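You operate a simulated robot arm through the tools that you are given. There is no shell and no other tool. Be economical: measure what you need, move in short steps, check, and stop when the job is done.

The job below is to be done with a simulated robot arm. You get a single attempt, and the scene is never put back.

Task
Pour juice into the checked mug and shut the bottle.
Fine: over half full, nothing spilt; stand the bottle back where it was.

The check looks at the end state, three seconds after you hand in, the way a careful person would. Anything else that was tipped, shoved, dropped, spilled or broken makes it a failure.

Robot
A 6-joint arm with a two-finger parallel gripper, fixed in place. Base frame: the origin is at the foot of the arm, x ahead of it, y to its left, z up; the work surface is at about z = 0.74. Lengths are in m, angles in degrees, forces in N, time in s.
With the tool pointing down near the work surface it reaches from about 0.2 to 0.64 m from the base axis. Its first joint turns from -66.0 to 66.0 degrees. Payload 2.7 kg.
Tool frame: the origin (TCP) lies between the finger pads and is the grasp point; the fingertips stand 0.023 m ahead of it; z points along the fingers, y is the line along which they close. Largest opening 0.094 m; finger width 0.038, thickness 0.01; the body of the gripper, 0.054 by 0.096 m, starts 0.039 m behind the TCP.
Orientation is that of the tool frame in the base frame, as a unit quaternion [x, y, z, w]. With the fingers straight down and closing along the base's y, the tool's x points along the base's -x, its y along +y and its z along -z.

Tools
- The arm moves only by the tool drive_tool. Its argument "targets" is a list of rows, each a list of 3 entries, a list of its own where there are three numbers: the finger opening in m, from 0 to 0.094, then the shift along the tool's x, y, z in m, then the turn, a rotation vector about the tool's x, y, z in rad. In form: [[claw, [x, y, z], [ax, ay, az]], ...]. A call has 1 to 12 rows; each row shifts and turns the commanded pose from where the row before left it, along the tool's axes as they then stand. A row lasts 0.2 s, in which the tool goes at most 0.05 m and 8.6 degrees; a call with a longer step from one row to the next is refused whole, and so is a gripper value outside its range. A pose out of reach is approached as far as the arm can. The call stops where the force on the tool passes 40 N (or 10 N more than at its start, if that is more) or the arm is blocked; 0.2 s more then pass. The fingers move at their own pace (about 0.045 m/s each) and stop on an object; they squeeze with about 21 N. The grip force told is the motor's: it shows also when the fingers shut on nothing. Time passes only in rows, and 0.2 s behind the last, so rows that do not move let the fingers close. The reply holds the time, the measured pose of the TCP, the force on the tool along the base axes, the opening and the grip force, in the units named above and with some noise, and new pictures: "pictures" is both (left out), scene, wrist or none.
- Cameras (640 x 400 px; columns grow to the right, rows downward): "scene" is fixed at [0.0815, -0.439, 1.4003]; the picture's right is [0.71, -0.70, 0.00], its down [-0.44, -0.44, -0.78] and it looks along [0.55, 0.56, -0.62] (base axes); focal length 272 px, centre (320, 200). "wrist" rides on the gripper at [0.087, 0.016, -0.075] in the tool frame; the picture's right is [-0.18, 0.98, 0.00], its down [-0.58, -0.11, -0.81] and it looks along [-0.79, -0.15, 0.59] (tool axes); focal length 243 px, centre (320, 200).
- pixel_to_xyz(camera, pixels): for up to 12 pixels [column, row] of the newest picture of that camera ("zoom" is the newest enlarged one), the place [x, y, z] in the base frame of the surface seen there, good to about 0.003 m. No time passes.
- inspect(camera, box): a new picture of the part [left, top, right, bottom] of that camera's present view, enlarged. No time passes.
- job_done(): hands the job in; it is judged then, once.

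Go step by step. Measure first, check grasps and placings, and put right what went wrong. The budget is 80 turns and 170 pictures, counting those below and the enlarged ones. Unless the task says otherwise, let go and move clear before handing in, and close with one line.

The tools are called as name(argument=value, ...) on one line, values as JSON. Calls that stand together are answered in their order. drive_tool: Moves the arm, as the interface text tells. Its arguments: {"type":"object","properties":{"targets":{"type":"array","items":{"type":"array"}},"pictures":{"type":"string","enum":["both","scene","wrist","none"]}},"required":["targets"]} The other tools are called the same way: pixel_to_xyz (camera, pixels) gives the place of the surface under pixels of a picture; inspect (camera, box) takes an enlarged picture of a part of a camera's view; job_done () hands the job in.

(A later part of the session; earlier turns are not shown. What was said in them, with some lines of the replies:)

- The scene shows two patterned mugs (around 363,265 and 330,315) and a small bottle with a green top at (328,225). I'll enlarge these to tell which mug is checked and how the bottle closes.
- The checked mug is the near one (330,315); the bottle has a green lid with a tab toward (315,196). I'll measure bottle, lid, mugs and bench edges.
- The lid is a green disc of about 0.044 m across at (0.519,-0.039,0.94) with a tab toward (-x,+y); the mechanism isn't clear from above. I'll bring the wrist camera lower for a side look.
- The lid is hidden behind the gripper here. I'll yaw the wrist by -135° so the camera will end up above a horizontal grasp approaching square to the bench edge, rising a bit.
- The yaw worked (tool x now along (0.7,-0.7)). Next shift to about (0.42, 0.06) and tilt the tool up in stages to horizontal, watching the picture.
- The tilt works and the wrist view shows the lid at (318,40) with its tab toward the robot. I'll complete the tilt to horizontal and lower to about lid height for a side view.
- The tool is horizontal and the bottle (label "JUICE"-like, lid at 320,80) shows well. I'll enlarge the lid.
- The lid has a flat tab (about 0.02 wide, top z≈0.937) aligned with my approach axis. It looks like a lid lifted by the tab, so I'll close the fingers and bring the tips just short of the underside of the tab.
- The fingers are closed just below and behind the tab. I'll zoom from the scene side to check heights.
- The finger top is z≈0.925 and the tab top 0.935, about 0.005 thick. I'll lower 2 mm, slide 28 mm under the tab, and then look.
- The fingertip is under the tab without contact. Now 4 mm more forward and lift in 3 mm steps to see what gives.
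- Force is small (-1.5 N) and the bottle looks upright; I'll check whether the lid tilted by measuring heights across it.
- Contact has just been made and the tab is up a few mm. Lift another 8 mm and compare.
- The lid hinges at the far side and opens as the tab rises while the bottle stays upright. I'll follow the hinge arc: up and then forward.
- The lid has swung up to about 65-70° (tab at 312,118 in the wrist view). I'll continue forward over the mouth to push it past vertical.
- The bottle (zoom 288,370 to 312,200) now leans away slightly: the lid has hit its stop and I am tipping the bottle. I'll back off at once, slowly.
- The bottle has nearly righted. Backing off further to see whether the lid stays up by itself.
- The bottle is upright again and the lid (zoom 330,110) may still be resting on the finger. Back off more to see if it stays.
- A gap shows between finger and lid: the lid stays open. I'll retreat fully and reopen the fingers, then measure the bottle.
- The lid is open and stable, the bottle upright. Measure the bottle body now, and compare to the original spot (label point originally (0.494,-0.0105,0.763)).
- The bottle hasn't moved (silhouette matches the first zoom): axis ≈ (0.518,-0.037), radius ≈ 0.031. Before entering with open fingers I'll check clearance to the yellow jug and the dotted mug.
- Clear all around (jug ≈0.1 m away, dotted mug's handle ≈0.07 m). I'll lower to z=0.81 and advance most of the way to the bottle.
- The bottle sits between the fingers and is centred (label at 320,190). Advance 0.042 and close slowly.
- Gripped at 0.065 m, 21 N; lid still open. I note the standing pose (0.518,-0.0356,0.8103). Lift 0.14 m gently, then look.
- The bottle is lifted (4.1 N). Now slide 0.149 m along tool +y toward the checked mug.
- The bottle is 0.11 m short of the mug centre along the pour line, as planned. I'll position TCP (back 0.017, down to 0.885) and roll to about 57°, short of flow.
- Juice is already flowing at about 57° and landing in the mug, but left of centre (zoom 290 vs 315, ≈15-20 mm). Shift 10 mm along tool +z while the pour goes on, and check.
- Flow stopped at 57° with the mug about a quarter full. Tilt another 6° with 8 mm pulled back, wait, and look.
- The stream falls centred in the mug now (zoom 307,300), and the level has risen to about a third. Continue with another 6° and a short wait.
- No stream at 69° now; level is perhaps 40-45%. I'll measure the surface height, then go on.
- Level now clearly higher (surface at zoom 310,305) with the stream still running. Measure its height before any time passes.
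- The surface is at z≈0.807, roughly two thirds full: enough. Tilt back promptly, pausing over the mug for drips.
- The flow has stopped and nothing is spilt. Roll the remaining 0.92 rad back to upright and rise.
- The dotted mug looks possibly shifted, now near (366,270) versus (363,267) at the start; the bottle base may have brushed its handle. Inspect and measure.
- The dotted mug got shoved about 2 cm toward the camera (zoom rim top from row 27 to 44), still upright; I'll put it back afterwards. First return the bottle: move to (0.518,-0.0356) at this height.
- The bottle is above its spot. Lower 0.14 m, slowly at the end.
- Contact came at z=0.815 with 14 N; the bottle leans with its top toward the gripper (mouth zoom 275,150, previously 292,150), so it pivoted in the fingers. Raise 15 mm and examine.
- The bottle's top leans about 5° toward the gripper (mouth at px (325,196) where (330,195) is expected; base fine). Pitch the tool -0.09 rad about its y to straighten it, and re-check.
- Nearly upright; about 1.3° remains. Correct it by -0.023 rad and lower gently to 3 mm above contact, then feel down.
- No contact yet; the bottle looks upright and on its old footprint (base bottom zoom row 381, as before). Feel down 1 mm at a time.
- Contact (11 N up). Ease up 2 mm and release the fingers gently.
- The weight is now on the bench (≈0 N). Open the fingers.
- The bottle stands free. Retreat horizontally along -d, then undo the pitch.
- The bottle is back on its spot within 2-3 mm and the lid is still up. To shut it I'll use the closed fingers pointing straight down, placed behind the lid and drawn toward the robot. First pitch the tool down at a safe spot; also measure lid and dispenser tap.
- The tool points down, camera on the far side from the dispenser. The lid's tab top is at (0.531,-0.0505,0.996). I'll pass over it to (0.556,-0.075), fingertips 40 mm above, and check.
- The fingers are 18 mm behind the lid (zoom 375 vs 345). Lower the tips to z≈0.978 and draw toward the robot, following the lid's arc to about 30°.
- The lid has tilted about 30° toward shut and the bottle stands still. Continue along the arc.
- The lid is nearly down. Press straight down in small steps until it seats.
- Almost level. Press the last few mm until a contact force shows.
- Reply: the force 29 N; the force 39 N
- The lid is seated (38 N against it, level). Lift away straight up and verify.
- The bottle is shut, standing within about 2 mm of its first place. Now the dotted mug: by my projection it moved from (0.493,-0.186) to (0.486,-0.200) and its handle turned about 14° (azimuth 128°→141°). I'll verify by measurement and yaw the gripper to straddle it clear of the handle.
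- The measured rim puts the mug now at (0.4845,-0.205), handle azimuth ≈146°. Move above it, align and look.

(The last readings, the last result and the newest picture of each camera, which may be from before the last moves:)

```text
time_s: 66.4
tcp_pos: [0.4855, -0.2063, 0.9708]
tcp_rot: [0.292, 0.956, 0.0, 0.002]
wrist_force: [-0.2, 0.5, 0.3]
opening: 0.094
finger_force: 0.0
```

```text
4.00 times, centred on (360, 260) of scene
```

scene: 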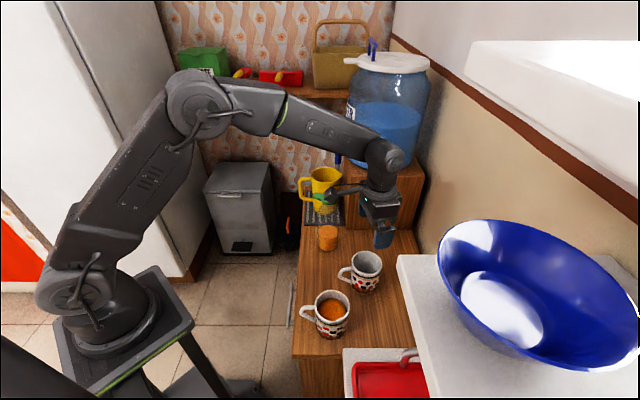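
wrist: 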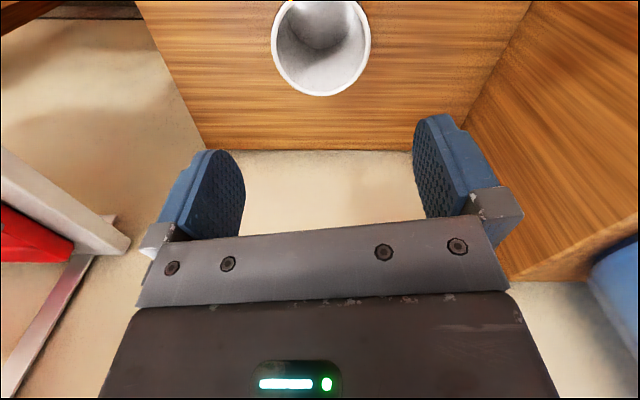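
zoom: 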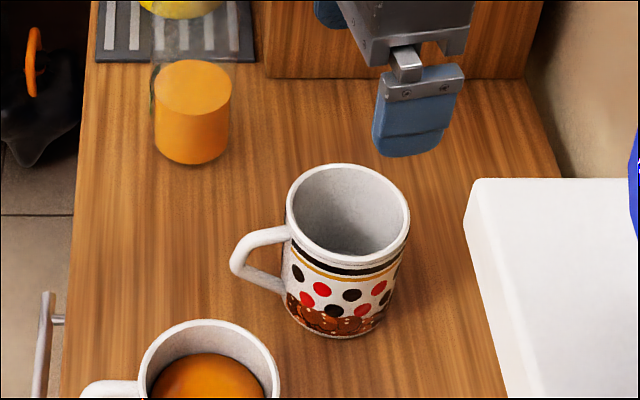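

The mug is visible below between the fingers (wrist 320,50). Measure its rim centre from here for a centred grasp.

pixel_to_xyz(camera="wrist", pixels=[[273, 50], [370, 50], [321, 94], [280, 75], [362, 75], [274, 30], [369, 30], [300, 92], [342, 92]])

```text
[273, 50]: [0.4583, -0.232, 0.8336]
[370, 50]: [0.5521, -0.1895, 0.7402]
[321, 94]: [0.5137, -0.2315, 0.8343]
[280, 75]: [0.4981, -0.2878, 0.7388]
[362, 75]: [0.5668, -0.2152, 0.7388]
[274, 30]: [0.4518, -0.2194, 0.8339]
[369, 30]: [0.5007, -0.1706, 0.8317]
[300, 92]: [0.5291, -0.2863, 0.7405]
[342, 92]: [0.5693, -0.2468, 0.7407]
```

Rim centre is (0.486,-0.205), the TCP is within 2 mm. Descend to z=0.81 around the mug.

drive_tool(targets=[[0.094, [0, 0, 0.04], [0, 0, 0]], [0.094, [0, 0, 0.04], [0, 0, 0]], [0.094, [0, 0, 0.035], [0, 0, 0]], [0.094, [0, 0, 0.025], [0, 0, 0]], [0.094, [0, 0, 0.02], [0, 0, 0]]], pictures="wrist")

inspect(camera="scene", box=[280, 210, 440, 310])

```text
time_s: 67.6
tcp_pos: [0.4853, -0.2061, 0.8113]
tcp_rot: [0.293, 0.956, 0.0, 0.002]
wrist_force: [0.1, -0.5, -0.8]
opening: 0.0939
finger_force: 0.1
```

wrist: 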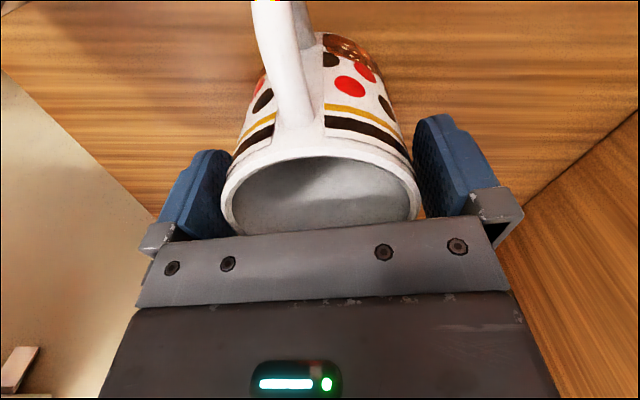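

```text
4.00 times, centred on (360, 260) of scene
```

zoom: 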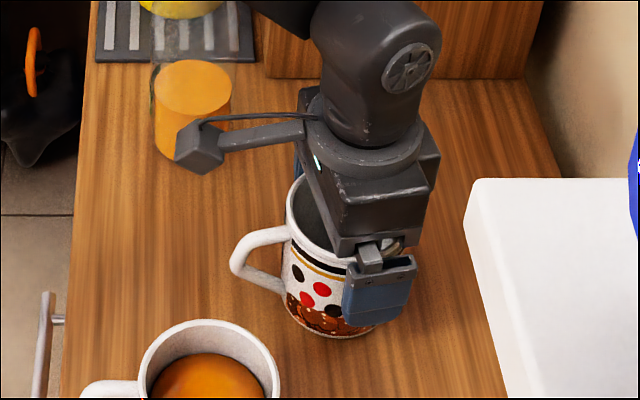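

Straddling correctly, nothing touched. Close the fingers slowly.

drive_tool(targets=[[0.086, [0, 0, 0], [0, 0, 0]], [0.08, [0, 0, 0], [0, 0, 0]], [0.076, [0, 0, 0], [0, 0, 0]], [0.072, [0, 0, 0], [0, 0, 0]], [0.068, [0, 0, 0], [0, 0, 0]], [0.06, [0, 0, 0], [0, 0, 0]]], pictures="wrist")

```text
time_s: 69.0
tcp_pos: [0.486, -0.2063, 0.8112]
tcp_rot: [0.293, 0.956, -0.001, 0.002]
wrist_force: [-0.5, 0.3, 0.5]
opening: 0.0828
finger_force: 21.3
```

wrist: 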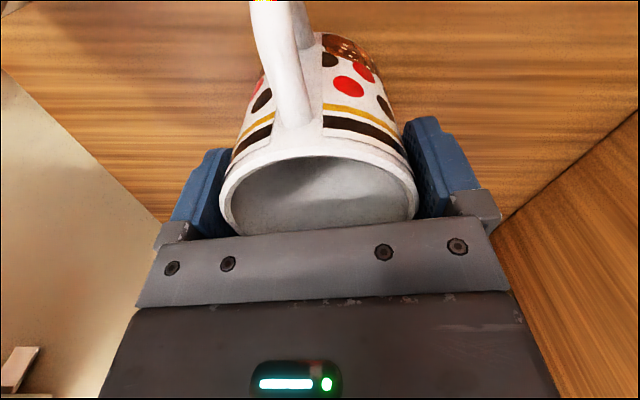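

Gripped at 0.083 m. Lift 6 mm, move (+0.0075,+0.0145), turn 14° clockwise, and hold just above the bench to check.

drive_tool(targets=[[0.06, [0, 0, -0.006], [0, 0, 0]], [0.06, [0.001, 0.008, 0], [0, 0, 0]], [0.06, [0.0009, 0.0082, 0], [0, 0, 0]], [0.06, [0, 0, 0], [0, 0, 0.12]], [0.06, [0, 0, 0], [0, 0, 0.12]], [0.06, [0, 0, 0.004], [0, 0, 0]]], pictures="none")

inspect(camera="scene", box=[280, 240, 440, 340])

```text
time_s: 70.4
tcp_pos: [0.4939, -0.1906, 0.814]
tcp_rot: [0.406, 0.914, -0.001, 0.0]
wrist_force: [0.2, -0.7, -3.1]
opening: 0.0825
finger_force: 20.6
```

```text
4.00 times, centred on (360, 290) of scene
```

zoom: 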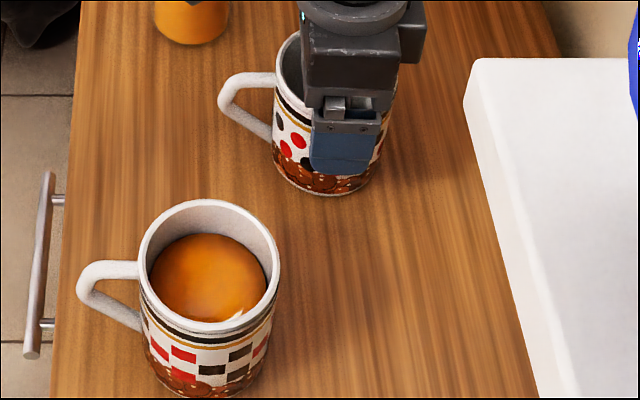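

Handle (218,73), rim left edge (275) and base (196, while ~3 mm up) match the original zoom. Set it down and release.

drive_tool(targets=[[0.06, [0, 0, 0.002], [0, 0, 0]], [0.06, [0, 0, 0.0005], [0, 0, 0]], [0.086, [0, 0, 0], [0, 0, 0]], [0.09, [0, 0, 0], [0, 0, 0]], [0.094, [0, 0, 0], [0, 0, 0]], [0.094, [0, 0, 0], [0, 0, 0]]], pictures="wrist")

```text
time_s: 71.8
tcp_pos: [0.4926, -0.1907, 0.8109]
tcp_rot: [0.405, 0.914, 0.0, 0.001]
wrist_force: [-0.1, -0.6, 0.0]
opening: 0.0942
finger_force: 0.1
```

wrist: 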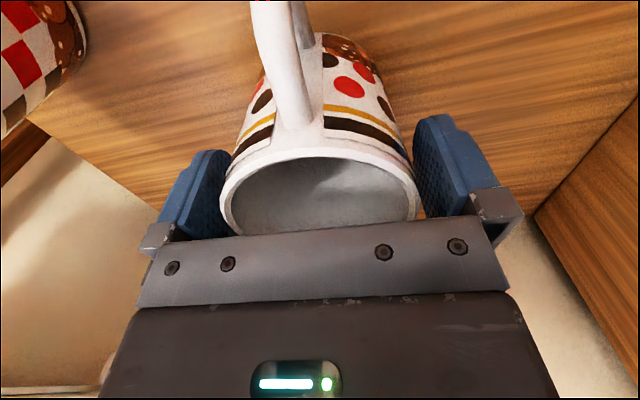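

The fingers are clear on both sides. Rise straight up and back off, then verify everything.

drive_tool(targets=[[0.094, [0, 0, -0.02], [0, 0, 0]], [0.094, [0, 0, -0.045], [0, 0, 0]], [0.094, [0, 0, -0.045], [0, 0, 0]], [0.094, [0, 0, -0.045], [0, 0, 0]], [0.094, [0, 0, -0.045], [0, 0, 0]], [0.094, [0, 0, -0.045], [0, 0, 0]], [0.094, [0.04, 0, -0.02], [0, 0, 0]], [0.094, [0.045, 0, 0], [0, 0, 0]], [0.094, [0.045, 0, 0], [0, 0, 0]]])

inspect(camera="scene", box=[280, 240, 440, 340])

inspect(camera="scene", box=[280, 150, 440, 250])

```text
time_s: 73.8
tcp_pos: [0.405, -0.0943, 1.0745]
tcp_rot: [0.406, 0.914, -0.001, 0.002]
wrist_force: [0.7, 1.0, 0.2]
opening: 0.0943
finger_force: 0.0
```

scene: 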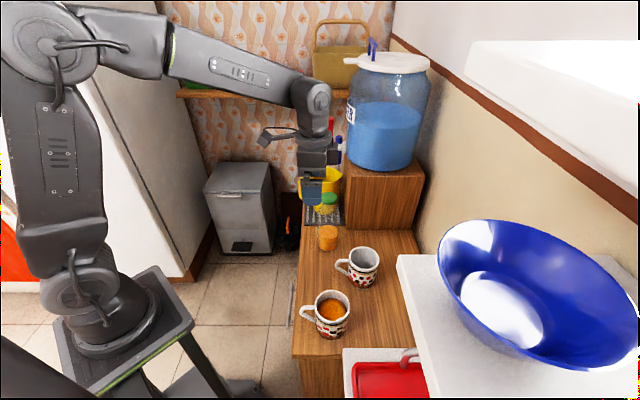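
wrist: 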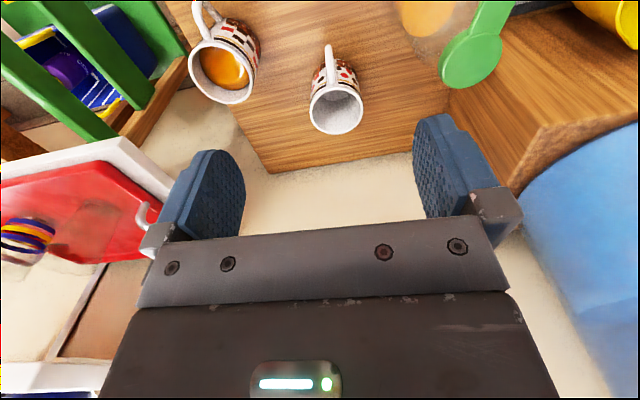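

```text
4.00 times, centred on (360, 290) of scene
```

zoom: 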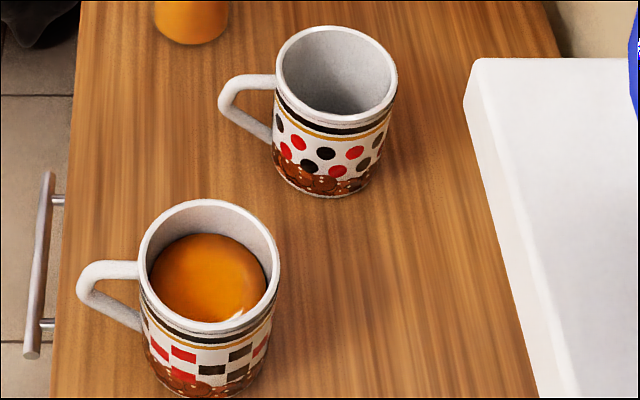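

```text
4.00 times, centred on (360, 200) of scene
```

zoom: 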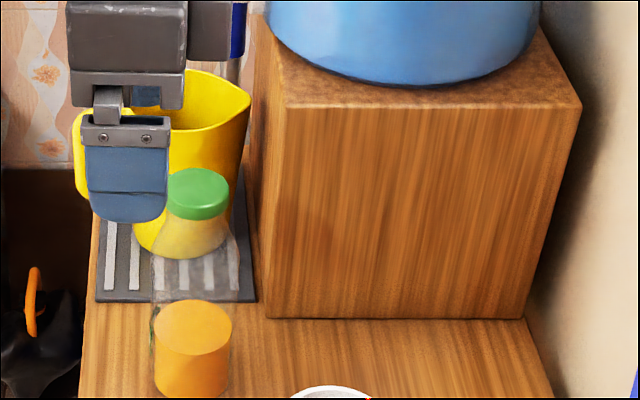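

The dotted mug again matches its first picture (rim 276-398, base row ~198). The bottle is shut and on its spot, the checked mug holds juice well above half, and I see nothing spilt. The gripper is clear, so I'm handing in.

job_done()

```text
The job is handed in.
```

The checked mug is about two-thirds full with nothing spilt, and the bottle is shut and back within about 3 mm of where it stood. On the way I knocked the dotted mug about 1.5 cm out of place; it stayed upright, and I put it back to match its first picture.
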